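You operate a simulated robot arm through the tools that you are given. There is no shell and no other tool. Be economical: measure what you need, move in short steps, check, and stop when the job is done.

You run a simulated two-armed robot. Do the job below in one go: nothing can be reset, and whatever is moved stays where it is left.

TASK
On the top of the window table, fold the rag in half.

Only the result counts: the job must be done as asked and must still hold three seconds after the hand-in. Knocking over, shifting, dropping, spilling or breaking anything else fails it. Flat cloth is picked up by pressing the open fingertips on it (5 to 10 N) and closing them slowly along it; thin cloth reads only 2 to 8 mm in the jaws.

THE ROBOT
Two 6-joint arms with three-finger grippers on one trunk, on a base that drives. Base frame: it is fixed to the floor where the robot stands at the start and does not move with it; the origin is under the middle of the robot, x ahead of it, y to its left, z up; the surface under the hand at the start is at about z = 740. Readings come in mm, rad, newtons and seconds.
The left shoulder is at the start at [30, 171, 1257], the right one opposite. With the tool pointing down near the work surface each hand reaches from about 400 to 680 mm from the robot's upright axis, wherever it stands, measured 20 degrees to its own side. Places, roughly: top of the window table [700, -100, 700]. Payload 2.2 kg a hand.
The TCP of each hand is the grasp point between the finger pads, 25 mm short of the fingertips. In the tool frame z runs along the fingers and y along their closing line. The gripper opens to 104 mm. The gripper's body begins 74 mm behind the TCP.
Orientation is that of the tool frame in the base frame, as a unit quaternion [w, x, y, z]. With the fingers straight down and closing along the base's y, the tool's x points along the base's -x, its y along +y and its z along -z.

THE INTERFACE
- The arms move only by the tool play_rows. It takes "left_deltas", "right_deltas" or both (then of equal length, played together; a hand with none holds still); each is a list of rows, each a list of 7 numbers: the turn, a rotation vector about the base's x, y, z in rad, then the shift along the base's x, y, z in mm, then the finger opening in mm, from 0 to 104. In form: [[ax, ay, az, dx, dy, dz, jaw], ...]. A call has 1 to 20 rows; each row is the pose to reach, as a shift and turn from the pose commanded when the call began. A row lasts 0.2 s, in which the tool goes at most 50 mm and 0.15 rad; a call with a longer step from one row to the next is refused whole, and so is a gripper value outside its range. Where a pose cannot be reached the arm comes as near as it can. A force on the tool above 40 N (or 10 N above the force at the start of the call, whichever is more), or a blocked arm, ends the call early, and 0.2 s more pass. Each finger halts on what it meets, pressing with about 43 N; the grip force reading is that of the motor and also rises with nothing between the fingers. The clock runs only during rows and for 0.2 s after the last one: add rows that repeat a pose to give the fingers time. The reply holds the time, the measured pose of the TCP, the force on the tool along the base axes, the opening and the grip force, in the units named above and with some noise, with the torque about the TCP (base axes, N m) and any sound that the robot's microphone picked up.
- Cameras (640 x 400 px; columns grow to the right, rows downward): "scene" is now at [161.6, -4, 1146.9]; the picture's right is [-0.04, -1.00, 0.00], its down [-0.61, 0.02, -0.80] and it looks along [0.79, -0.03, -0.61] (base axes); focal length 214 px, centre (320, 200). "left" rides on the left gripper at [82, -3, -104] in its tool frame; the picture's right is [0.04, 1.00, 0.00], its down [-0.75, 0.03, -0.66] and it looks along [-0.66, 0.03, 0.75] (tool axes); focal length 256 px, centre (320, 200). "right" rides on the right gripper at [82, 3, -104] in its tool frame; the picture's right is [-0.04, 1.00, 0.00], its down [-0.75, -0.03, -0.66] and it looks along [-0.66, -0.03, 0.75] (tool axes); focal length 256 px, centre (320, 200). There is no depth. A picture from a camera that has moved, and an enlarged one, comes with that camera's place and axes in the base frame and with its lens.
- capture(camera): a new picture of that camera. The clock stands still meanwhile.
- lift_body(by): slides the trunk up (or, below 0, down) by that many mm; the arms and the scene camera ride with it, the base frame stays. It gives what a move gives, with no picture.
- roll_base(legs): drives the robot by 1 to 6 legs, each [ahead, left, turn to the left] in mm, mm and rad, along the robot's own axes; the way and the turn of a leg run together, so that a leg with both is an arc; at most 1500 mm and 3.142 rad a leg. The arms and the cameras ride along, it lands a little off, and it stops where it bumps. It gives what a move gives.
- head_to(pan, tilt): turns the head with the scene camera to pan (to the left, within 1.047 rad either way) and tilt (down, from -0.506 to 1.204), counted from straight ahead of the robot. It gives what a move gives.
- enlarge(camera, box): a new picture of the part [left, top, right, bottom] of that camera's present view, enlarged. The clock stands still meanwhile.
- close_job(): hands the job in; it is judged then, once.

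Work in short steps. Places have to be worked out from the pictures, the camera data and where the tool is seen: move nearer, look again, correct. Check each grasp and each placing, and mend what went wrong. You have 120 turns and 100 pictures in all, those below and enlarged ones among them. Open the grippers and draw the arms clear of the work before you hand the job in, unless the task says otherwise; then end with one line.

The tools are called after "Emit:" as a command line: name --argument value ..., lists and objects as JSON in quotes. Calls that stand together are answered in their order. play_rows: Moves the arms, as the interface text tells. Its arguments: {"type":"object","properties":{"left_deltas":{"type":"array","items":{"type":"array","items":{"type":"number"}}},"right_deltas":{"type":"array","items":{"type":"array","items":{"type":"number"}}}},"required":[]} The other tools are called the same way: lift_body (by) slides the trunk up or down; roll_base (legs) drives the base; head_to (pan, tilt) turns the head that bears the scene camera; capture (camera) takes a picture; enlarge (camera, box) takes an enlarged picture of a part of a camera's view; close_job () hands the job in.

At the start:

```text
time_s: 0.0
left_ee_pos: [410.6, 496.7, 949.0]
left_orientation: [0.0, -0.001, 1.0, 0.0]
left_contact_force: [0.8, 1.2, 0.9]
left_ft_torque: [0.02, 0.02, 0.01]
left_grip_width: 104.1
left_gripper_force: 0.0
right_ee_pos: [627.9, -43.0, 928.7]
right_orientation: [0.0, 0.0, 1.0, 0.0]
right_contact_force: [0.3, -0.4, 0.6]
right_ft_torque: [0.02, -0.01, 0.02]
right_grip_width: 104.1
right_gripper_force: 0.2
trunk travel left (down, up): [-450.0, 292.0]
robot x, y, heading: [0.0, 0.5, -0.005]
head pan, tilt: [-0.04, 0.651]
```

scene: 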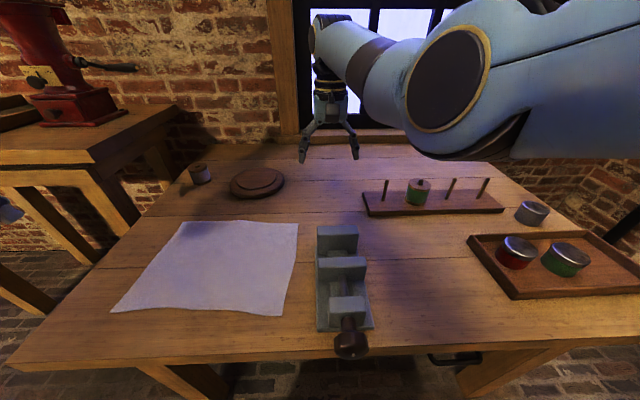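
right: 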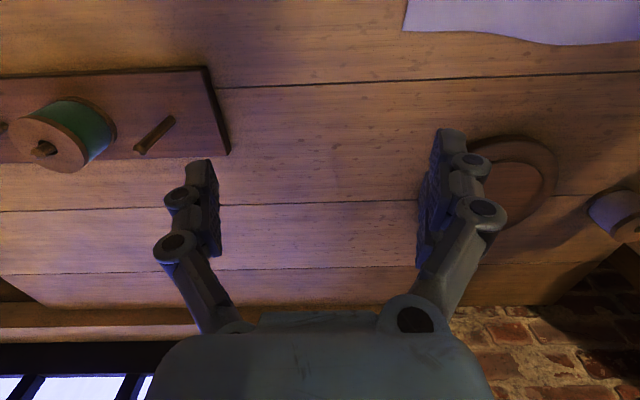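
left: 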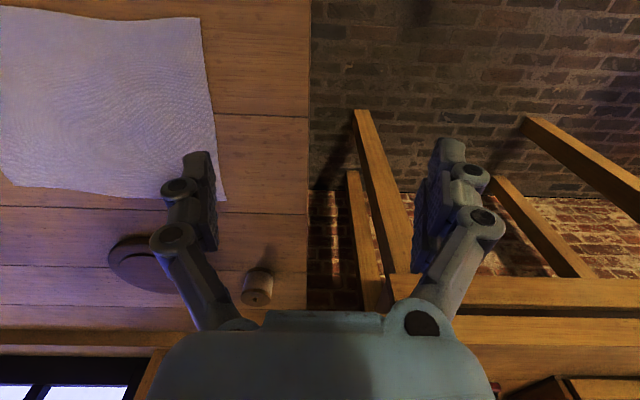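

The rag lies roughly over x 345–604, y 37–373, with the vise just to its right. I will drive the robot left and slightly back so that both hands reach the near and far corners.

Emit:
roll_base --legs '[[-30, 0, 0], [0, 205, 0]]'

```text
time_s: 2.1
left_ee_pos: [381.0, 708.4, 947.0]
left_orientation: [0.0, 0.001, 1.0, -0.001]
left_contact_force: [0.7, 1.5, -0.7]
left_ft_torque: [-0.06, -0.01, 0.0]
left_grip_width: 104.1
left_gripper_force: 0.1
right_ee_pos: [597.7, 167.8, 928.4]
right_orientation: [0.0, 0.001, 1.0, -0.001]
right_contact_force: [-1.1, 1.1, 0.0]
right_ft_torque: [-0.04, 0.0, -0.02]
right_grip_width: 103.9
right_gripper_force: 0.0
trunk travel left (down, up): [-450.0, 292.0]
robot x, y, heading: [-24.6, 213.4, -0.003]
head pan, tilt: [-0.04, 0.651]
```

Robot landed at (-25, 213). I tilt the head down and look before moving the hands.

Emit:
head_to --pan 0.0 --tilt 0.85

Emit:
capture --camera "scene"

Emit:
capture --camera "right"

```text
time_s: 2.8
left_ee_pos: [380.8, 708.3, 948.5]
left_orientation: [0.0, 0.001, 1.0, 0.0]
left_contact_force: [0.9, 0.4, 0.5]
left_ft_torque: [0.0, 0.01, -0.01]
left_grip_width: 104.2
left_gripper_force: 0.1
right_ee_pos: [596.1, 167.4, 928.1]
right_orientation: [0.0, 0.001, 1.0, 0.0]
right_contact_force: [-0.4, -0.8, -0.6]
right_ft_torque: [-0.01, -0.01, -0.01]
right_grip_width: 104.0
right_gripper_force: 0.1
trunk travel left (down, up): [-450.0, 292.0]
robot x, y, heading: [-33.1, 210.3, -0.005]
head pan, tilt: [0.0, 0.85]
```

```text
96 pictures are left
camera scene: at [123.2, 210.0, 1130.5], right [0.0, -1.0, 0.0], down [-0.75, 0.0, -0.66], along [0.66, 0.0, -0.75], focal length 214 px, centre (320, 200)
```

scene: 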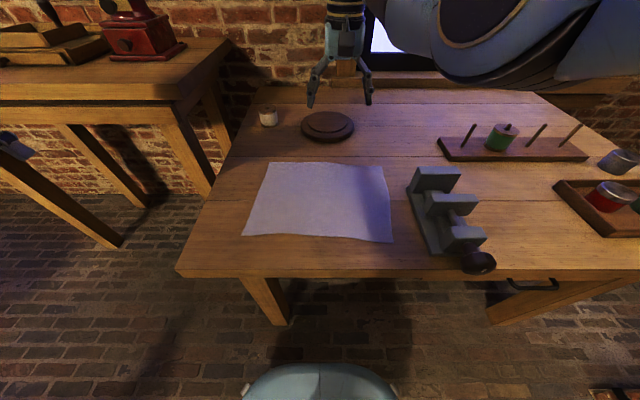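

```text
95 pictures are left
camera right: at [516.1, 170.3, 1031.7], right [0.04, 1.0, 0.0], down [0.75, -0.03, 0.66], along [0.66, -0.03, -0.75], focal length 256 px, centre (320, 200)
```

right: 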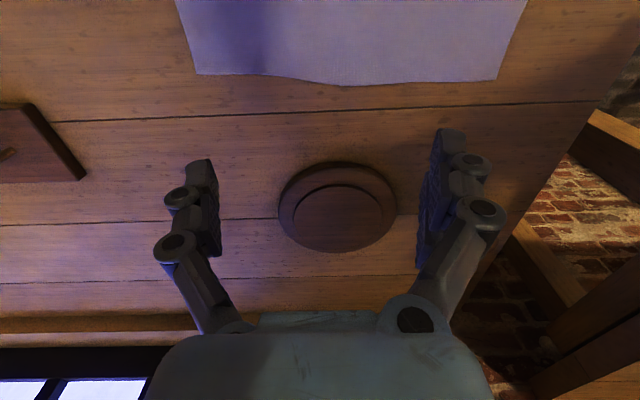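

Corner estimates (z≈740): far-left (608,354), far-right (594,37), near-right (351,58), near-left (370,374). I'll pinch the two far corners and bring them over the near ones; first hover the hands over the far corners.

Emit:
play_rows --left_deltas '[[0, 0, 0, 20, -35, -8, 90], [0, 0, 0, 40, -70, -16, 80], [0, 0, 0, 60, -105, -25, 70], [0, 0, 0, 80, -140, -33, 60], [0, 0, 0, 100, -175, -41, 50], [0, 0, 0, 120, -210, -50, 40], [0, 0, 0, 140, -245, -58, 30], [0, 0, 0, 160, -280, -66, 30], [0, 0, 0, 180, -315, -75, 30], [0, 0, 0, 200, -350, -85, 30], [0, 0, 0, 219, -381, -98, 30], [0, 0, 0, 219, -381, -98, 30]]' --right_deltas '[[0, 0, 0, 0, -10, -8, 90], [0, 0, 0, 0, -20, -16, 80], [0, 0, 0, 0, -30, -24, 70], [0, 0, 0, 0, -40, -32, 60], [0, 0, 0, 0, -50, -40, 50], [0, 0, 0, 0, -60, -48, 40], [0, 0, 0, -2, -70, -56, 30], [0, 0, 0, -4, -80, -62, 30], [0, 0, 0, -4, -90, -70, 30], [0, 0, 0, -4, -100, -78, 30], [0, 0, 0, -4, -104, -78, 30], [0, 0, 0, -4, -104, -78, 30]]'

Emit:
capture --camera "right"

Emit:
capture --camera "left"

Emit:
capture --camera "scene"

```text
time_s: 5.4
left_ee_pos: [600.8, 326.8, 849.9]
left_orientation: [0.001, -0.001, 1.0, 0.0]
left_contact_force: [-1.4, -0.1, 0.0]
left_ft_torque: [-0.04, 0.02, 0.03]
left_grip_width: 29.8
left_gripper_force: 0.1
left hand out of reach, approached as far as the arm can: row 2, 3, 4, 5, 6
right_ee_pos: [593.5, 63.1, 850.2]
right_orientation: [0.0, 0.001, 1.0, 0.0]
right_contact_force: [-0.3, 1.3, -0.1]
right_ft_torque: [-0.04, 0.0, -0.01]
right_grip_width: 30.0
right_gripper_force: 0.2
trunk travel left (down, up): [-450.0, 292.0]
robot x, y, heading: [-29.8, 210.8, -0.005]
head pan, tilt: [0.0, 0.85]
```

```text
94 pictures are left
camera right: at [512.0, 66.0, 953.6], right [0.04, 1.0, 0.0], down [0.75, -0.03, 0.66], along [0.66, -0.03, -0.75], focal length 256 px, centre (320, 200)
```

right: 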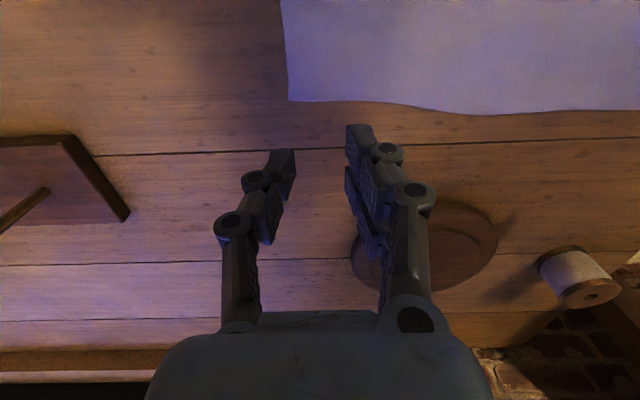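

```text
93 pictures are left
camera left: at [518.5, 324.5, 954.8], right [-0.04, 1.0, 0.0], down [0.75, 0.03, 0.66], along [0.66, 0.03, -0.75], focal length 256 px, centre (320, 200)
```

left: 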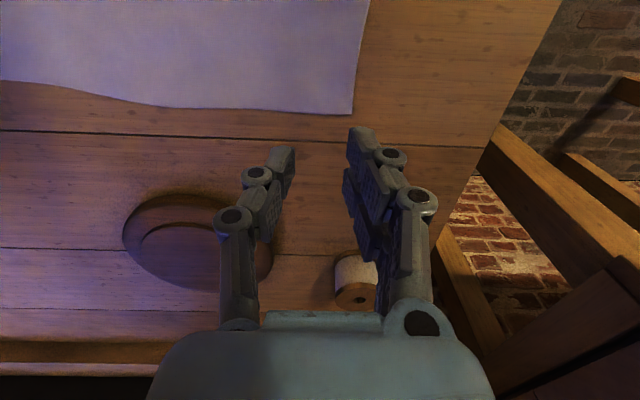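

```text
92 pictures are left
camera scene: at [123.1, 210.2, 1130.4], right [0.0, -1.0, 0.0], down [-0.75, 0.0, -0.66], along [0.66, 0.0, -0.75], focal length 214 px, centre (320, 200)
```

scene: 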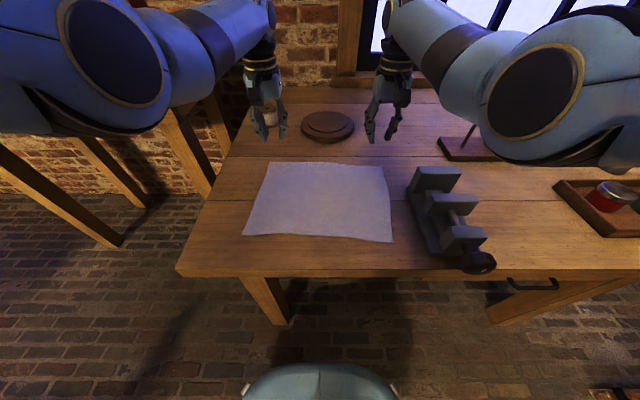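

Wrist views put the far-right corner at (590,36) and the far-left at (607,357). I correct slightly and descend to just above the cloth.

Emit:
play_rows --left_deltas '[[0, 0, 0, 3, 3, -20, 30], [0, 0, 0, 3, 3, -40, 30], [0, 0, 0, 3, 3, -60, 30], [0, 0, 0, 3, 3, -72, 30], [0, 0, 0, 3, 3, -78, 30], [0, 0, 0, 3, 3, -78, 30]]' --right_deltas '[[0, 0, 0, -5, 0, -20, 30], [0, 0, 0, -5, 0, -40, 30], [0, 0, 0, -5, 0, -60, 30], [0, 0, 0, -5, 0, -72, 30], [0, 0, 0, -5, 0, -78, 30], [0, 0, 0, -5, 0, -78, 30]]'

Emit:
capture --camera "right"

Emit:
capture --camera "left"

```text
time_s: 6.8
left_ee_pos: [594.2, 334.4, 778.9]
left_orientation: [-0.001, 0.001, 1.0, 0.0]
left_contact_force: [0.4, -0.7, 0.0]
left_ft_torque: [0.02, 0.01, -0.02]
left_grip_width: 29.9
left_gripper_force: 0.0
left hand out of reach, approached as far as the arm can: row 3, 4, 5, 6
right_ee_pos: [587.8, 63.5, 773.1]
right_orientation: [0.0, 0.001, 1.0, 0.0]
right_contact_force: [0.6, -0.6, -0.8]
right_ft_torque: [-0.03, 0.0, 0.0]
right_grip_width: 29.9
right_gripper_force: 0.0
trunk travel left (down, up): [-450.0, 292.0]
robot x, y, heading: [-34.0, 208.6, -0.002]
head pan, tilt: [0.0, 0.85]
```

```text
91 pictures are left
camera right: at [507.2, 65.7, 876.1], right [0.04, 1.0, 0.0], down [0.75, -0.03, 0.66], along [0.66, -0.03, -0.75], focal length 256 px, centre (320, 200)
```

right: 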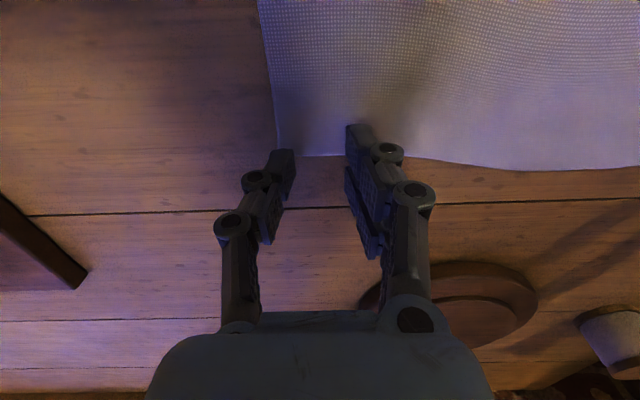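

```text
90 pictures are left
camera left: at [511.7, 330.9, 883.7], right [-0.04, 1.0, 0.0], down [0.75, 0.03, 0.66], along [0.66, 0.03, -0.76], focal length 256 px, centre (320, 200)
```

left: 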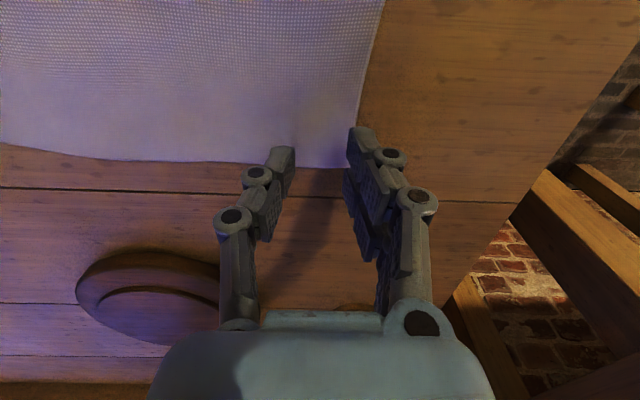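

The left hand is just at its reach limit. I raise both hands 100 mm and lower the trunk by 100 mm to gain outward reach.

Emit:
play_rows --left_deltas '[[0, 0, 0, -3, 0, 40, 30], [0, 0, 0, -3, 0, 80, 30], [0, 0, 0, -3, 0, 110, 30], [0, 0, 0, -3, 0, 110, 30]]' --right_deltas '[[0, 0, 0, 0, 0, 40, 30], [0, 0, 0, 0, 0, 80, 30], [0, 0, 0, 0, 0, 110, 30], [0, 0, 0, 0, 0, 110, 30]]'

Emit:
lift_body --by -100

```text
time_s: 7.8
left_ee_pos: [592.4, 336.4, 886.6]
left_orientation: [-0.001, 0.001, 1.0, 0.001]
left_contact_force: [-0.6, 0.1, -0.5]
left_ft_torque: [0.01, 0.02, 0.0]
left_grip_width: 30.2
left_gripper_force: 0.0
right_ee_pos: [586.9, 63.9, 882.3]
right_orientation: [-0.001, 0.001, 1.0, -0.001]
right_contact_force: [-0.3, 0.3, 0.0]
right_ft_torque: [0.03, 0.01, 0.02]
right_grip_width: 30.0
right_gripper_force: 0.1
trunk travel left (down, up): [-450.0, 292.0]
robot x, y, heading: [-27.3, 211.0, -0.002]
head pan, tilt: [0.0, 0.85]
```

```text
time_s: 9.1
left_ee_pos: [590.5, 334.5, 789.7]
left_orientation: [0.0, 0.001, 1.0, 0.0]
left_contact_force: [0.5, -0.3, -0.1]
left_ft_torque: [0.02, -0.04, 0.0]
left_grip_width: 29.9
left_gripper_force: 0.1
right_ee_pos: [587.6, 63.5, 782.5]
right_orientation: [0.001, 0.001, 1.0, 0.0]
right_contact_force: [-0.5, -0.3, -0.6]
right_ft_torque: [0.0, -0.02, -0.01]
right_grip_width: 30.0
right_gripper_force: 0.1
trunk travel left (down, up): [-350.0, 392.0]
robot x, y, heading: [-31.3, 210.3, 0.001]
head pan, tilt: [0.0, 0.85]
```

Now I bring the left hand to (603, 330, 772) and the right to the same height.

Emit:
play_rows --left_deltas '[[0, 0, 0, 6, -3, -8, 30], [0, 0, 0, 13, -4, -17, 30], [0, 0, 0, 13, -4, -18, 30]]' --right_deltas '[[0, 0, 0, 0, 0, -5, 30], [0, 0, 0, 0, 0, -10, 30], [0, 0, 0, 0, 0, -11, 30]]'

Emit:
capture --camera "left"

```text
time_s: 9.9
left_ee_pos: [604.7, 330.3, 770.4]
left_orientation: [0.0, 0.0, 1.0, 0.0]
left_contact_force: [-0.6, -1.4, -0.4]
left_ft_torque: [-0.02, -0.01, 0.0]
left_grip_width: 29.9
left_gripper_force: 0.0
right_ee_pos: [586.5, 62.0, 771.7]
right_orientation: [0.0, 0.0, 1.0, 0.0]
right_contact_force: [-0.6, -0.3, 0.1]
right_ft_torque: [-0.02, 0.04, -0.02]
right_grip_width: 30.0
right_gripper_force: 0.1
trunk travel left (down, up): [-350.0, 392.0]
robot x, y, heading: [-29.2, 211.7, 0.0]
head pan, tilt: [0.0, 0.85]
```

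```text
89 pictures are left
camera left: at [521.8, 326.7, 875.5], right [-0.04, 1.0, 0.0], down [0.75, 0.03, 0.66], along [0.66, 0.03, -0.75], focal length 256 px, centre (320, 200)
```

left: 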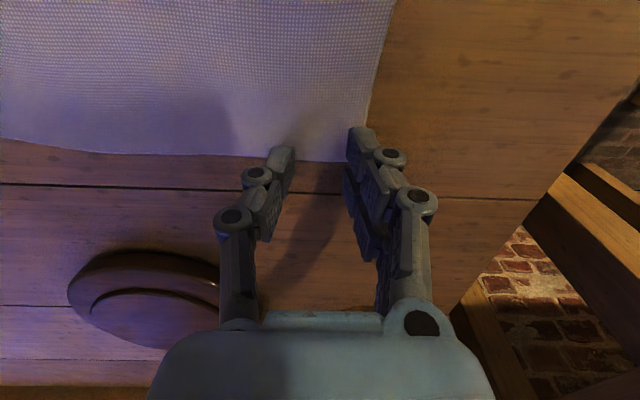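

Both hands are well placed. Now I lower them gently until they press.

Emit:
play_rows --left_deltas '[[0, 0, 0, 0, 0, -2, 30], [0, 0, 0, 0, 0, -4, 30], [0, 0, 0, 0, 0, -6, 30], [0, 0, 0, 0, 0, -6, 30]]' --right_deltas '[[0, 0, 0, 0, 0, -2, 30], [0, 0, 0, 0, 0, -4, 30], [0, 0, 0, 0, 0, -6, 30], [0, 0, 0, 0, 0, -6, 30]]'

```text
time_s: 10.9
left_ee_pos: [604.3, 330.0, 767.4]
left_orientation: [0.002, 0.001, 1.0, 0.0]
left_contact_force: [1.7, 1.0, 10.3]
left_ft_torque: [0.07, 0.08, 0.0]
left_grip_width: 29.9
left_gripper_force: 0.0
right_ee_pos: [588.7, 63.2, 767.8]
right_orientation: [0.001, 0.001, 1.0, 0.0]
right_contact_force: [0.3, 0.7, 2.3]
right_ft_torque: [0.06, -0.01, -0.02]
right_grip_width: 30.1
right_gripper_force: 0.1
trunk travel left (down, up): [-350.0, 392.0]
robot x, y, heading: [-31.5, 211.6, -0.001]
head pan, tilt: [0.0, 0.85]
```

Left presses 10 N, right 2 N. I trim both to about 7 N and close slowly.

Emit:
play_rows --left_deltas '[[0, 0, 0, 0, 0, 0.5, 30], [0, 0, 0, 0, 0, 0.5, 27], [0, 0, 0, 0, 0, 0.5, 24], [0, 0, 0, 0, 0, 0.5, 21], [0, 0, 0, 0, 0, 0.5, 18], [0, 0, 0, 0, 0, 0.5, 15], [0, 0, 0, 0, 0, 0.5, 12], [0, 0, 0, 0, 0, 0.5, 9], [0, 0, 0, 0, 0, 0.5, 6], [0, 0, 0, 0, 0, 0.5, 3], [0, 0, 0, 0, 0, 0.5, 0], [0, 0, 0, 0, 0, 0.5, 0], [0, 0, 0, 0, 0, 0.5, 0]]' --right_deltas '[[0, 0, 0, 0, 0, -1.5, 30], [0, 0, 0, 0, 0, -1.5, 27], [0, 0, 0, 0, 0, -1.5, 24], [0, 0, 0, 0, 0, -1.5, 21], [0, 0, 0, 0, 0, -1.5, 18], [0, 0, 0, 0, 0, -1.5, 15], [0, 0, 0, 0, 0, -1.5, 12], [0, 0, 0, 0, 0, -1.5, 9], [0, 0, 0, 0, 0, -1.5, 6], [0, 0, 0, 0, 0, -1.5, 3], [0, 0, 0, 0, 0, -1.5, 0], [0, 0, 0, 0, 0, -1.5, 0], [0, 0, 0, 0, 0, -1.5, 0]]'

Emit:
capture --camera "right"

Emit:
capture --camera "left"

```text
time_s: 13.7
left_ee_pos: [603.0, 329.0, 767.8]
left_orientation: [0.001, 0.001, 1.0, 0.0]
left_contact_force: [0.2, 0.5, 0.6]
left_ft_torque: [0.0, -0.04, 0.0]
left_grip_width: 0.0
left_gripper_force: 28.1
right_ee_pos: [588.0, 63.3, 766.5]
right_orientation: [0.0, 0.0, 1.0, 0.0]
right_contact_force: [-2.5, 0.1, 22.0]
right_ft_torque: [0.06, 0.15, 0.0]
right_grip_width: 2.8
right_gripper_force: 32.1
trunk travel left (down, up): [-350.0, 392.0]
robot x, y, heading: [-30.1, 209.6, 0.001]
head pan, tilt: [0.0, 0.85]
```

```text
88 pictures are left
camera right: at [506.0, 66.0, 868.9], right [0.04, 1.0, 0.0], down [0.75, -0.03, 0.66], along [0.66, -0.03, -0.75], focal length 256 px, centre (320, 200)
```

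right: 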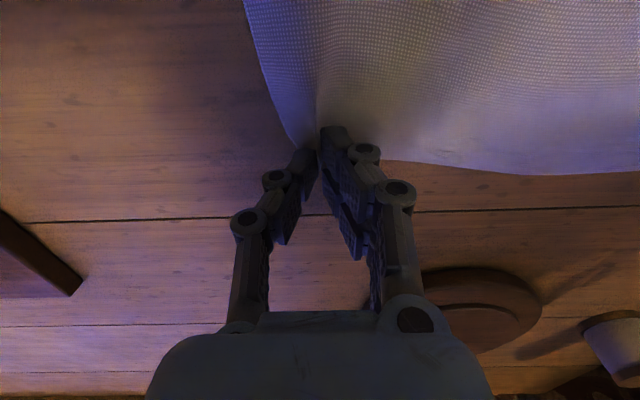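

```text
87 pictures are left
camera left: at [520.5, 326.5, 871.0], right [-0.04, 1.0, 0.0], down [0.75, 0.03, 0.66], along [0.66, 0.03, -0.75], focal length 256 px, centre (320, 200)
```

left: 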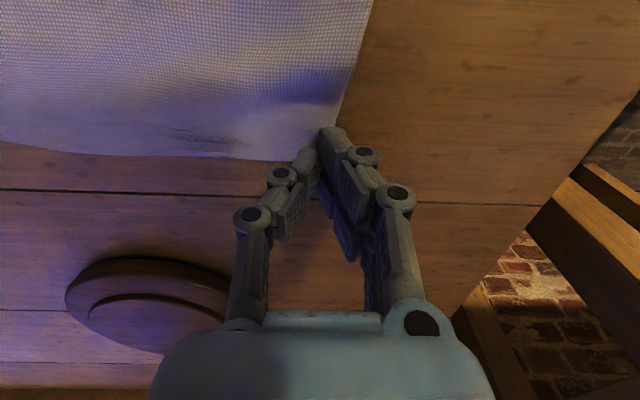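

Right holds the cloth (2.8 mm); the left slipped off (0.0 mm). I lift and reopen the left, then press again a bit harder; the cloth there seems unchanged.

Emit:
play_rows --left_deltas '[[0, 0, 0, 0, 0, 6, 0], [0, 0, 0, -2, 0, 10, 15], [0, 0, 0, -2, 0, 10, 30], [0, 0, 0, -2, 0, 10, 30]]'

Emit:
capture --camera "left"

```text
time_s: 14.7
left_ee_pos: [600.3, 330.7, 776.1]
left_orientation: [0.001, 0.001, 1.0, 0.0]
left_contact_force: [0.1, 0.4, 0.0]
left_ft_torque: [0.01, 0.02, 0.02]
left_grip_width: 29.9
left_gripper_force: 0.0
right_ee_pos: [587.0, 63.9, 765.8]
right_orientation: [0.002, 0.002, 1.0, 0.001]
right_contact_force: [-0.5, -0.8, 22.6]
right_ft_torque: [0.0, 0.21, 0.03]
right_grip_width: 2.8
right_gripper_force: 32.3
trunk travel left (down, up): [-350.0, 392.0]
robot x, y, heading: [-33.3, 210.9, -0.005]
head pan, tilt: [0.0, 0.85]
```

```text
86 pictures are left
camera left: at [518.7, 326.9, 880.9], right [-0.04, 1.0, 0.0], down [0.75, 0.03, 0.66], along [0.66, 0.03, -0.75], focal length 256 px, centre (320, 200)
```

left: 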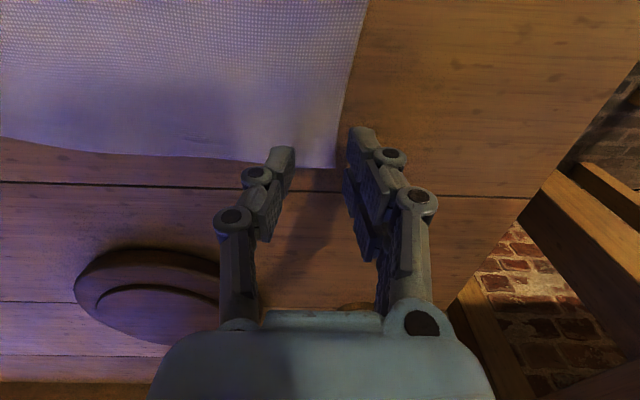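

The left corner has been pulled in to about (612, 340), so the outer finger was off the cloth. I move the left 17 mm right and press again.

Emit:
play_rows --left_deltas '[[0, 0, 0, 2, -9, 0, 30], [0, 0, 0, 4, -18, 0, 30], [0, 0, 0, 4, -18, -4, 30], [0, 0, 0, 4, -18, -8, 30], [0, 0, 0, 4, -18, -10, 30], [0, 0, 0, 4, -18, -10.5, 30], [0, 0, 0, 4, -18, -10.5, 30]]'

Emit:
capture --camera "left"

```text
time_s: 16.3
left_ee_pos: [605.2, 310.7, 767.5]
left_orientation: [0.002, 0.001, 1.0, -0.001]
left_contact_force: [-1.4, 0.4, 15.6]
left_ft_torque: [0.1, 0.12, 0.03]
left_grip_width: 29.5
left_gripper_force: 2.4
right_ee_pos: [587.2, 63.6, 766.5]
right_orientation: [0.001, 0.001, 1.0, 0.001]
right_contact_force: [4.2, -1.4, 18.8]
right_ft_torque: [0.01, -0.02, 0.01]
right_grip_width: 2.9
right_gripper_force: 31.6
trunk travel left (down, up): [-350.0, 392.0]
robot x, y, heading: [-32.8, 210.5, 0.001]
head pan, tilt: [0.0, 0.85]
```

```text
85 pictures are left
camera left: at [522.1, 308.2, 871.4], right [-0.04, 1.0, 0.0], down [0.75, 0.03, 0.66], along [0.66, 0.03, -0.75], focal length 256 px, centre (320, 200)
```

left: 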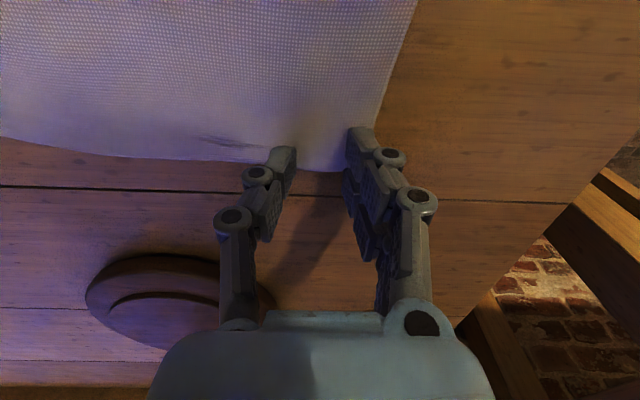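

Both left fingers are on the cloth now. I ease off to about 10 N and close.

Emit:
play_rows --left_deltas '[[0, 0, 0, 0, 0, 0.7, 30], [0, 0, 0, 0, 0, 0.7, 27], [0, 0, 0, 0, 0, 0.7, 24], [0, 0, 0, 0, 0, 0.7, 21], [0, 0, 0, 0, 0, 0.7, 18], [0, 0, 0, 0, 0, 0.7, 15], [0, 0, 0, 0, 0, 0.7, 12], [0, 0, 0, 0, 0, 0.5, 9], [0, 0, 0, 0, 0, 0.3, 6], [0, 0, 0, 0, 0, 0.3, 3], [0, 0, 0, 0, 0, 0.3, 0], [0, 0, 0, 0, 0, 0.3, 0], [0, 0, 0, 0, 0, 0.3, 0]]'

Emit:
capture --camera "left"

```text
time_s: 19.1
left_ee_pos: [605.1, 312.6, 767.0]
left_orientation: [0.001, 0.001, 1.0, 0.001]
left_contact_force: [-1.3, -1.8, 10.4]
left_ft_torque: [-0.06, 0.11, 0.04]
left_grip_width: 2.6
left_gripper_force: 31.8
right_ee_pos: [587.1, 63.4, 766.4]
right_orientation: [0.0, 0.001, 1.0, 0.0]
right_contact_force: [3.3, 1.4, 20.5]
right_ft_torque: [0.12, 0.02, -0.03]
right_grip_width: 2.9
right_gripper_force: 32.2
trunk travel left (down, up): [-350.0, 392.0]
robot x, y, heading: [-28.5, 210.5, 0.003]
head pan, tilt: [0.0, 0.85]
```

```text
84 pictures are left
camera left: at [522.2, 308.4, 870.9], right [-0.04, 1.0, 0.0], down [0.75, 0.03, 0.66], along [0.66, 0.03, -0.75], focal length 256 px, centre (320, 200)
```

left: 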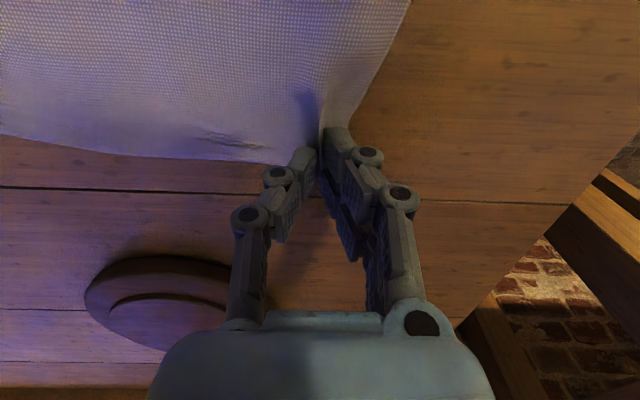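

Both hands grip (2.6 and 2.9 mm). I start the lift along an arc around the fold line and check that the cloth stays held.

Emit:
play_rows --left_deltas '[[0, 0, 0, -1, 0, 11, 0], [0, 0, 0, -2, 0, 22, 0], [0, 0, 0, -5, 1, 33, 0], [0, 0, 0, -9, 1, 43, 0], [0, 0, 0, -14, 2, 53, 0], [0, 0, 0, -19, 2, 62, 0], [0, 0, 0, -26, 3, 71, 0], [0, 0, 0, -33, 4, 79, 0]]' --right_deltas '[[0, 0, 0, -1, 0, 11, 0], [0, 0, 0, -2, 0, 22, 0], [0, 0, 0, -5, 1, 33, 0], [0, 0, 0, -9, 1, 43, 0], [0, 0, 0, -14, 2, 53, 0], [0, 0, 0, -19, 2, 62, 0], [0, 0, 0, -26, 3, 71, 0], [0, 0, 0, -33, 4, 79, 0]]'

Emit:
capture --camera "scene"

```text
time_s: 20.9
left_ee_pos: [570.9, 316.6, 844.3]
left_orientation: [0.0, 0.001, 1.0, 0.0]
left_contact_force: [0.5, -0.3, 0.3]
left_ft_torque: [-0.02, 0.01, -0.02]
left_grip_width: 2.4
left_gripper_force: 31.5
right_ee_pos: [565.7, 70.6, 832.6]
right_orientation: [0.0, 0.001, 1.0, -0.001]
right_contact_force: [-0.5, 0.5, 0.4]
right_ft_torque: [0.0, 0.02, -0.03]
right_grip_width: 2.6
right_gripper_force: 31.9
right hand out of reach, approached as far as the arm can: row 7, 8
trunk travel left (down, up): [-350.0, 392.0]
robot x, y, heading: [-28.2, 211.1, -0.0]
head pan, tilt: [0.0, 0.85]
```

```text
83 pictures are left
camera scene: at [127.1, 210.0, 1027.5], right [0.0, -1.0, 0.0], down [-0.75, 0.0, -0.66], along [0.66, 0.0, -0.75], focal length 214 px, centre (320, 200)
```

scene: 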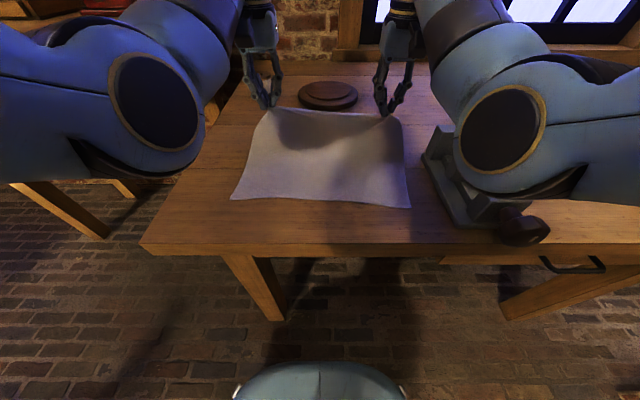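

Cloth is held by both hands. The right arm hits a limit, and its elbow looks low near the vise, so I raise the trunk in stages, starting with 40 mm.

Emit:
lift_body --by 35

Emit:
capture --camera "scene"

```text
time_s: 21.7
left_ee_pos: [572.4, 315.2, 878.5]
left_orientation: [0.0, 0.001, 1.0, -0.001]
left_contact_force: [-0.1, -0.1, -0.4]
left_ft_torque: [0.02, 0.0, 0.01]
left_grip_width: 2.7
left_gripper_force: 31.3
right_ee_pos: [567.4, 70.4, 866.7]
right_orientation: [-0.001, 0.001, 1.0, 0.0]
right_contact_force: [0.6, 0.9, -0.6]
right_ft_torque: [0.01, 0.04, -0.04]
right_grip_width: 3.0
right_gripper_force: 31.5
trunk travel left (down, up): [-385.0, 357.0]
robot x, y, heading: [-30.8, 213.0, -0.002]
head pan, tilt: [0.0, 0.85]
```

```text
82 pictures are left
camera scene: at [125.9, 209.8, 1063.5], right [0.0, -1.0, 0.0], down [-0.75, 0.0, -0.66], along [0.66, 0.0, -0.75], focal length 214 px, centre (320, 200)
```

scene: 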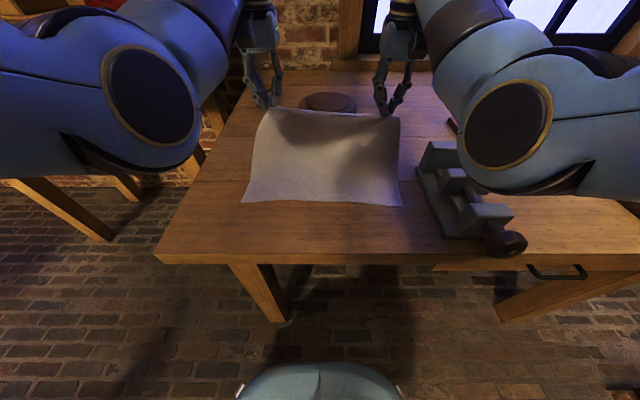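

The near edge slid forward ~30 mm (now about x 390–400), harmless. I now move both hands toward me at this height, equalising heights.

Emit:
play_rows --left_deltas '[[0, 0, 0, -12, 2, -4, 0], [0, 0, 0, -24, 3, -8, 0], [0, 0, 0, -36, 5, -12, 0], [0, 0, 0, -48, 6, -12, 0], [0, 0, 0, -60, 8, -12, 0], [0, 0, 0, -72, 9, -12, 0]]' --right_deltas '[[0, 0, 0, -12, 2, -12, 0], [0, 0, 0, -24, 3, -12, 0], [0, 0, 0, -36, 5, -12, 0], [0, 0, 0, -48, 6, -12, 0], [0, 0, 0, -60, 8, -12, 0], [0, 0, 0, -72, 9, -12, 0]]'

Emit:
capture --camera "scene"

```text
time_s: 23.1
left_ee_pos: [532.2, 328.0, 852.0]
left_orientation: [0.011, -0.008, 1.0, 0.01]
left_contact_force: [-2.7, 3.3, -1.5]
left_ft_torque: [0.04, 0.06, -0.04]
left_grip_width: 2.5
left_gripper_force: 32.4
left hand out of reach, approached as far as the arm can: row 2, 3, 4, 5, 6
right_ee_pos: [517.2, 83.2, 832.5]
right_orientation: [0.002, 0.003, 1.0, -0.002]
right_contact_force: [0.1, -0.3, 0.2]
right_ft_torque: [0.01, -0.01, -0.06]
right_grip_width: 2.9
right_gripper_force: 31.8
right hand out of reach, approached as far as the arm can: row 2, 3, 4, 5, 6
trunk travel left (down, up): [-385.0, 357.0]
robot x, y, heading: [-29.5, 213.6, 0.001]
head pan, tilt: [0.0, 0.85]
```

```text
81 pictures are left
camera scene: at [125.9, 209.6, 1063.6], right [0.0, -1.0, 0.0], down [-0.75, 0.0, -0.66], along [0.66, 0.0, -0.75], focal length 214 px, centre (320, 200)
```

scene: 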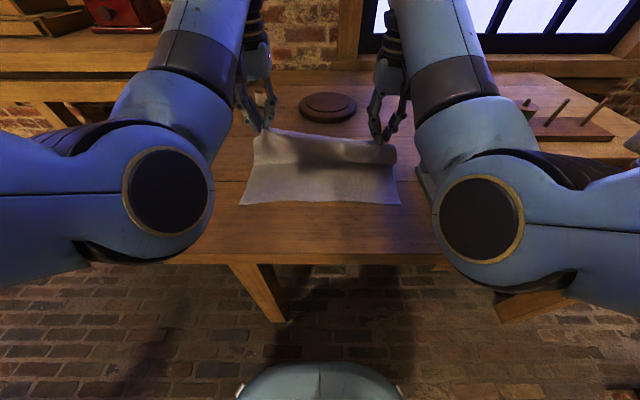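

Arms are folded to their inner limit and the elbows are low; I raise the trunk 65 mm more to free them.

Emit:
lift_body --by 65

Emit:
capture --camera "scene"

```text
time_s: 24.2
left_ee_pos: [529.6, 326.0, 913.6]
left_orientation: [0.007, -0.005, 1.0, 0.007]
left_contact_force: [0.0, 0.1, 0.1]
left_ft_torque: [-0.01, 0.02, 0.0]
left_grip_width: 2.4
left_gripper_force: 32.0
right_ee_pos: [514.6, 87.9, 894.9]
right_orientation: [-0.001, 0.0, 1.0, 0.0]
right_contact_force: [-0.6, -0.5, -0.6]
right_ft_torque: [-0.03, -0.03, -0.03]
right_grip_width: 3.1
right_gripper_force: 31.6
trunk travel left (down, up): [-450.0, 292.0]
robot x, y, heading: [-27.7, 210.8, -0.003]
head pan, tilt: [0.0, 0.85]
```

```text
80 pictures are left
camera scene: at [123.6, 209.9, 1130.3], right [0.0, -1.0, 0.0], down [-0.75, 0.0, -0.66], along [0.66, 0.0, -0.75], focal length 214 px, centre (320, 200)
```

scene: 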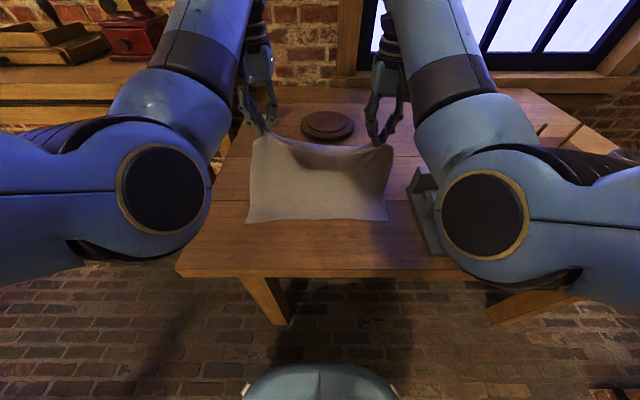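

Near edge now lies straight at x≈402, y 58–371. I bring the hands down and toward me in a diagonal, going down a bit ahead.

Emit:
play_rows --left_deltas '[[0, 0, 0, -4, 2, -20, 0], [0, 0, 0, -12, 4, -36, 0], [0, 0, 0, -24, 6, -50, 0], [0, 0, 0, -38, 8, -63, 0], [0, 0, 0, -54, 10, -76, 0], [0, 0, 0, -70, 12, -88, 0]]' --right_deltas '[[0, 0, 0, -2, 0, -8, 0], [0, 0, 0, -6, 1, -20, 0], [0, 0, 0, -12, 1, -32, 0], [0, 0, 0, -24, 2, -45, 0], [0, 0, 0, -40, 2, -58, 0], [0, 0, 0, -55, 2, -70, 0]]'

Emit:
capture --camera "scene"

```text
time_s: 25.2
left_ee_pos: [516.3, 351.0, 875.4]
left_orientation: [0.032, -0.009, 0.999, 0.015]
left_contact_force: [-1.7, -44.4, 0.2]
left_ft_torque: [-1.19, 0.07, 0.01]
left_grip_width: 3.6
left_gripper_force: 32.7
right_ee_pos: [512.1, 74.9, 869.7]
right_orientation: [0.02, 0.006, 1.0, -0.004]
right_contact_force: [1.8, 44.2, 0.5]
right_ft_torque: [1.2, -0.02, -0.38]
right_grip_width: 3.6
right_gripper_force: 32.3
trunk travel left (down, up): [-450.0, 292.0]
robot x, y, heading: [-33.5, 209.1, -0.004]
head pan, tilt: [0.0, 0.85]
stopped in row 5 (left hand): the force on the tool passed its limit at 42 N (the readings are from after the stop); the commanded pose is now the measured one
```

```text
79 pictures are left
camera scene: at [123.2, 209.7, 1130.4], right [0.0, -1.0, 0.0], down [-0.75, 0.0, -0.66], along [0.66, 0.0, -0.75], focal length 214 px, centre (320, 200)
```

scene: 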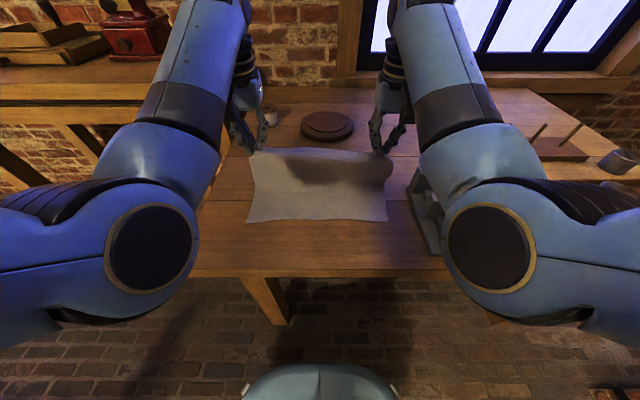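

The arms drift apart at their inner limit and stretched the cloth (44 N). I relieve it by bringing the hands together and slightly outward; then I'll roll the base back rather than folding the arms.

Emit:
play_rows --left_deltas '[[0, 0, 0, 4, -8, 0, 0], [0, 0, 0, 10, -16, 0, 0], [0, 0, 0, 18, -17, 0, 0]]' --right_deltas '[[0, 0, 0, 5, 8, 2, 0], [0, 0, 0, 12, 14, 4, 0], [0, 0, 0, 22, 15, 6, 0]]'

Emit:
lift_body --by 30

Emit:
capture --camera "scene"

```text
time_s: 26.0
left_ee_pos: [535.4, 337.3, 875.4]
left_orientation: [0.033, -0.011, 0.999, 0.02]
left_contact_force: [0.4, 0.5, 0.7]
left_ft_torque: [0.0, 0.0, 0.01]
left_grip_width: 2.7
left_gripper_force: 31.8
right_ee_pos: [534.7, 92.0, 878.0]
right_orientation: [0.022, 0.005, 1.0, -0.006]
right_contact_force: [-0.2, -0.4, -0.3]
right_ft_torque: [-0.03, 0.02, -0.02]
right_grip_width: 3.0
right_gripper_force: 31.7
trunk travel left (down, up): [-450.0, 292.0]
robot x, y, heading: [-29.9, 211.3, -0.004]
head pan, tilt: [0.0, 0.85]
```

```text
time_s: 26.7
left_ee_pos: [536.3, 336.3, 905.6]
left_orientation: [0.034, -0.01, 0.999, 0.019]
left_contact_force: [0.5, -1.8, -0.3]
left_ft_torque: [-0.04, 0.03, -0.01]
left_grip_width: 2.6
left_gripper_force: 32.0
right_ee_pos: [535.1, 91.6, 905.5]
right_orientation: [0.019, 0.006, 1.0, -0.007]
right_contact_force: [1.2, -0.8, 1.5]
right_ft_torque: [0.0, -0.03, -0.02]
right_grip_width: 2.8
right_gripper_force: 31.7
trunk travel left (down, up): [-480.0, 262.0]
robot x, y, heading: [-29.7, 213.3, 0.001]
head pan, tilt: [0.0, 0.85]
```

```text
78 pictures are left
camera scene: at [122.8, 209.9, 1161.0], right [0.0, -1.0, 0.0], down [-0.75, 0.0, -0.66], along [0.66, 0.0, -0.75], focal length 214 px, centre (320, 200)
```

scene: 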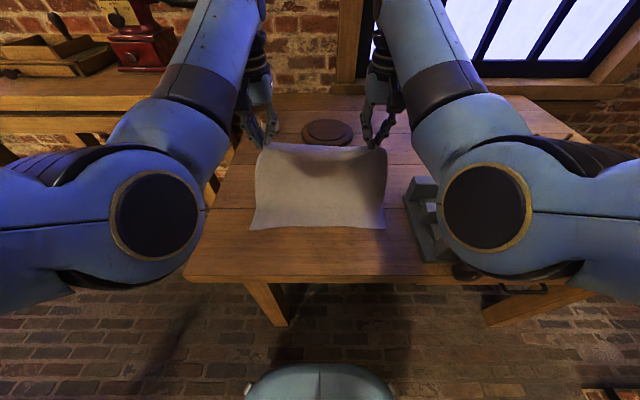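

Tension is gone, hands 245 mm apart, near edge still at x≈403. Now I roll the base straight back 120 mm, carrying the held edge over the near edge.

Emit:
roll_base --legs '[[-60, 0, 0], [-60, 0, 0]]'

Emit:
capture --camera "scene"

```text
time_s: 28.3
left_ee_pos: [413.5, 336.1, 905.3]
left_orientation: [0.034, -0.011, 0.999, 0.019]
left_contact_force: [-0.2, 0.5, 0.5]
left_ft_torque: [0.03, -0.03, -0.03]
left_grip_width: 2.6
left_gripper_force: 31.5
right_ee_pos: [413.3, 90.5, 907.0]
right_orientation: [0.021, 0.005, 1.0, -0.007]
right_contact_force: [-0.2, 0.2, 0.6]
right_ft_torque: [0.0, -0.06, 0.0]
right_grip_width: 2.8
right_gripper_force: 32.3
trunk travel left (down, up): [-480.0, 262.0]
robot x, y, heading: [-151.8, 213.1, -0.002]
head pan, tilt: [0.0, 0.85]
```

```text
77 pictures are left
camera scene: at [1.1, 210.0, 1161.5], right [0.0, -1.0, 0.0], down [-0.75, 0.0, -0.66], along [0.66, 0.0, -0.75], focal length 214 px, centre (320, 200)
```

scene: 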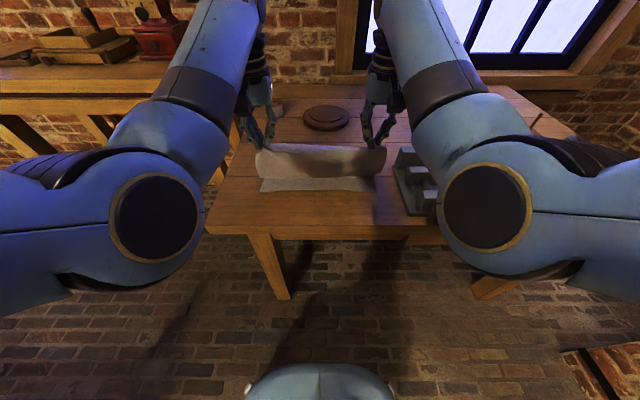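

The held edge is now over the near edge (x≈407). I lower while tilting the fingers outward (0.5 rad) so the held strip rolls over correctly.

Emit:
play_rows --left_deltas '[[0, -0.06, 0, 0, 0, -12, 0], [0, -0.12, 0, 0, 0, -24, 0], [0, -0.19, 0, 0, 1, -36, 0], [0, -0.25, 0, 0, 1, -48, 0], [0, -0.31, 0, 0, 2, -60, 0], [0, -0.38, 0, 0, 2, -72, 0], [0, -0.44, 0, 0, 3, -84, 0], [0, -0.5, 0, 0, 3, -96, 0], [0, -0.5, 0, 0, 3, -96, 0]]' --right_deltas '[[0, -0.06, 0, 0, 0, -12, 0], [0, -0.12, 0, 0, 0, -24, 0], [0, -0.19, 0, 0, 1, -36, 0], [0, -0.25, 0, 0, 1, -48, 0], [0, -0.31, 0, 0, 1, -60, 0], [0, -0.38, 0, 0, 1, -72, 0], [0, -0.44, 0, 0, 1, -84, 0], [0, -0.5, 0, 0, 1, -96, 0], [0, -0.5, 0, 0, 1, -96, 0]]'

Emit:
capture --camera "scene"

Emit:
capture --camera "right"

```text
time_s: 28.9
left_ee_pos: [436.8, 352.1, 900.1]
left_orientation: [0.121, -0.018, 0.992, 0.023]
left_contact_force: [-1.8, -43.8, -0.9]
left_ft_torque: [-1.16, 0.03, -0.2]
left_grip_width: 3.5
left_gripper_force: 32.7
right_ee_pos: [434.0, 78.2, 901.2]
right_orientation: [0.108, 0.011, 0.994, -0.009]
right_contact_force: [1.2, 43.8, 0.1]
right_ft_torque: [1.2, -0.05, -0.22]
right_grip_width: 3.7
right_gripper_force: 32.5
trunk travel left (down, up): [-480.0, 262.0]
robot x, y, heading: [-146.9, 212.7, -0.004]
head pan, tilt: [0.0, 0.85]
stopped in row 3 (left hand): the force on the tool passed its limit at 44 N (the readings are from after the stop); the commanded pose is now the measured one
```

```text
76 pictures are left
camera scene: at [4.0, 210.0, 1161.0], right [0.0, -1.0, 0.0], down [-0.75, 0.0, -0.66], along [0.66, 0.0, -0.75], focal length 214 px, centre (320, 200)
```

scene: 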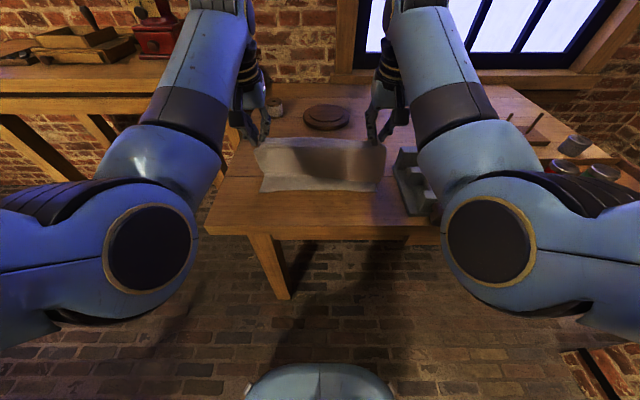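

```text
75 pictures are left
camera right: at [333.0, 83.9, 983.7], right [0.06, 1.0, -0.01], down [0.6, -0.03, 0.8], along [0.8, -0.06, -0.6], focal length 256 px, centre (320, 200)
```

right: 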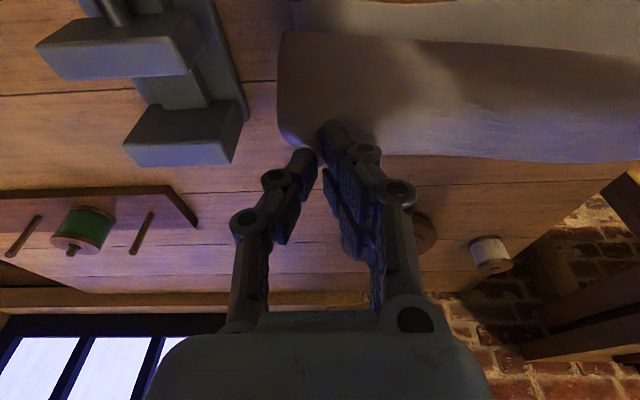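

Tilting also runs into the arms' inner limit. I relieve the stretch, undo the tilt and extend the arms outward a little.

Emit:
play_rows --left_deltas '[[0, 0.06, 0, 8, -8, 0, 0], [0, 0.12, 0, 16, -15, 0, 0], [0, 0.19, 0, 28, -15, 0, 0], [0, 0.19, 0, 40, -15, -5, 0], [0, 0.19, 0, 50, -15, -10, 0]]' --right_deltas '[[0, 0.06, 0, 8, 8, 0, 0], [0, 0.12, 0, 16, 14, 0, 0], [0, 0.19, 0, 28, 14, 0, 0], [0, 0.19, 0, 40, 14, -5, 0], [0, 0.19, 0, 50, 14, -10, 0]]'

```text
time_s: 30.1
left_ee_pos: [487.9, 337.9, 889.6]
left_orientation: [0.026, -0.014, 0.999, 0.028]
left_contact_force: [-0.2, -2.2, -1.4]
left_ft_torque: [0.01, 0.03, -0.01]
left_grip_width: 2.3
left_gripper_force: 31.4
right_ee_pos: [483.5, 91.7, 889.2]
right_orientation: [0.012, 0.01, 1.0, -0.015]
right_contact_force: [0.1, 0.2, -0.8]
right_ft_torque: [0.03, 0.03, -0.02]
right_grip_width: 2.6
right_gripper_force: 32.1
trunk travel left (down, up): [-480.0, 262.0]
robot x, y, heading: [-150.7, 210.9, -0.004]
head pan, tilt: [0.0, 0.85]
```

Now I lower the hands 50 mm here, then I'll roll back 74 mm and finish the descent with the trunk, which keeps the arm posture.

Emit:
play_rows --left_deltas '[[0, 0, 0, 0, 0, -15, 0], [0, 0, 0, -2, 0, -30, 0], [0, 0, 0, -4, 0, -45, 0], [0, 0, 0, -4, 0, -50, 0]]' --right_deltas '[[0, 0, 0, 0, 0, -15, 0], [0, 0, 0, 0, 0, -30, 0], [0, 0, 0, 0, 0, -45, 0], [0, 0, 0, 0, 0, -50, 0]]'

Emit:
roll_base --legs '[[-72, 0, 0]]'

Emit:
capture --camera "scene"

Emit:
capture --camera "right"

```text
time_s: 31.1
left_ee_pos: [483.2, 336.6, 840.6]
left_orientation: [0.027, -0.015, 0.999, 0.028]
left_contact_force: [1.8, 0.3, -0.3]
left_ft_torque: [0.01, 0.02, 0.01]
left_grip_width: 2.7
left_gripper_force: 31.5
right_ee_pos: [483.4, 90.3, 840.1]
right_orientation: [0.012, 0.01, 1.0, -0.015]
right_contact_force: [-0.6, 0.7, 0.5]
right_ft_torque: [0.02, -0.01, 0.03]
right_grip_width: 2.7
right_gripper_force: 32.0
trunk travel left (down, up): [-480.0, 262.0]
robot x, y, heading: [-149.0, 212.5, -0.003]
head pan, tilt: [0.0, 0.85]
```

```text
time_s: 32.2
left_ee_pos: [409.4, 337.4, 841.5]
left_orientation: [0.027, -0.015, 0.999, 0.028]
left_contact_force: [-0.6, 0.4, 0.0]
left_ft_torque: [0.04, -0.02, 0.0]
left_grip_width: 2.6
left_gripper_force: 32.1
right_ee_pos: [409.8, 91.3, 840.9]
right_orientation: [0.012, 0.011, 1.0, -0.014]
right_contact_force: [-1.1, 0.9, 2.0]
right_ft_torque: [0.01, -0.01, -0.04]
right_grip_width: 2.9
right_gripper_force: 31.7
trunk travel left (down, up): [-480.0, 262.0]
robot x, y, heading: [-217.4, 212.0, -0.005]
head pan, tilt: [0.0, 0.85]
```

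```text
74 pictures are left
camera scene: at [-70.3, 210.0, 1161.3], right [0.0, -1.0, 0.0], down [-0.75, 0.0, -0.66], along [0.66, 0.0, -0.75], focal length 214 px, centre (320, 200)
```

scene: 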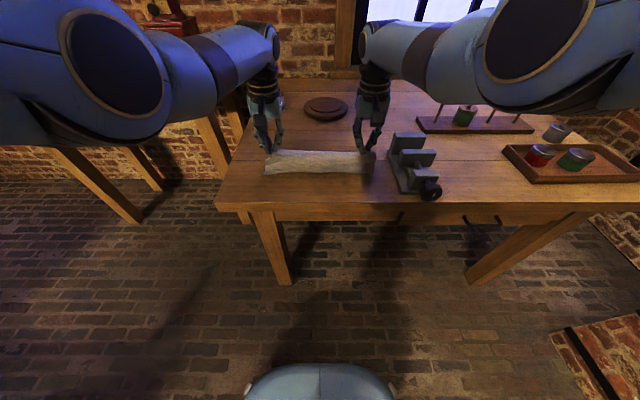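

```text
73 pictures are left
camera right: at [326.3, 98.6, 941.9], right [0.06, 1.0, -0.03], down [0.74, -0.03, 0.68], along [0.67, -0.06, -0.74], focal length 256 px, centre (320, 200)
```

right: 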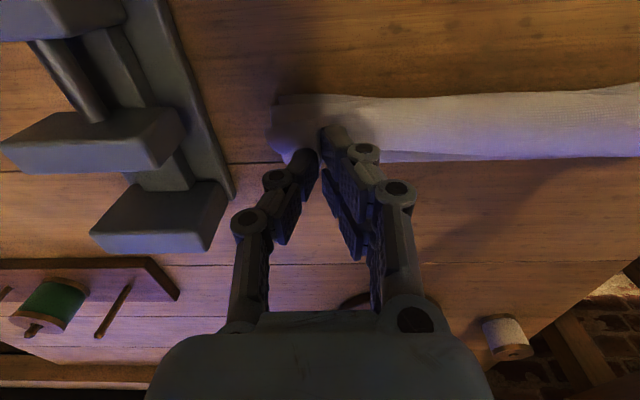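

I zoom in on the rag to see where the lower layer's near edge is.

Emit:
enlarge --camera "scene" --box '[240, 110, 400, 210]'

Emit:
capture --camera "left"

```text
4.00 times, centred on (320, 160) of scene
camera zoom: at [-70.3, 210.0, 1161.3], right [0.0, -1.0, 0.0], down [-0.75, 0.0, -0.66], along [0.66, 0.0, -0.75], focal length 858 px, centre (320, 360)
```

zoom: 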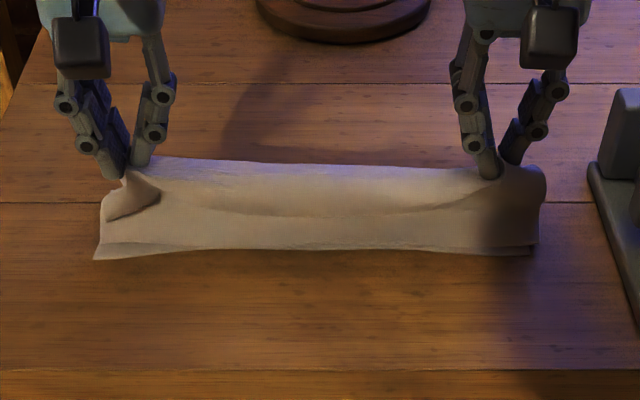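

```text
71 pictures are left
camera left: at [322.0, 325.3, 940.9], right [-0.07, 1.0, 0.05], down [0.72, 0.01, 0.7], along [0.69, 0.09, -0.71], focal length 256 px, centre (320, 200)
```

left: 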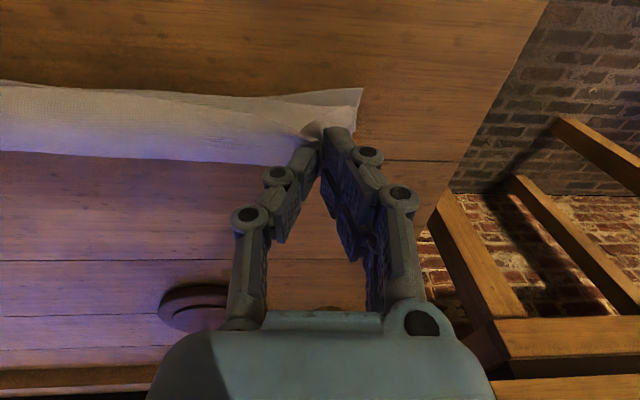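

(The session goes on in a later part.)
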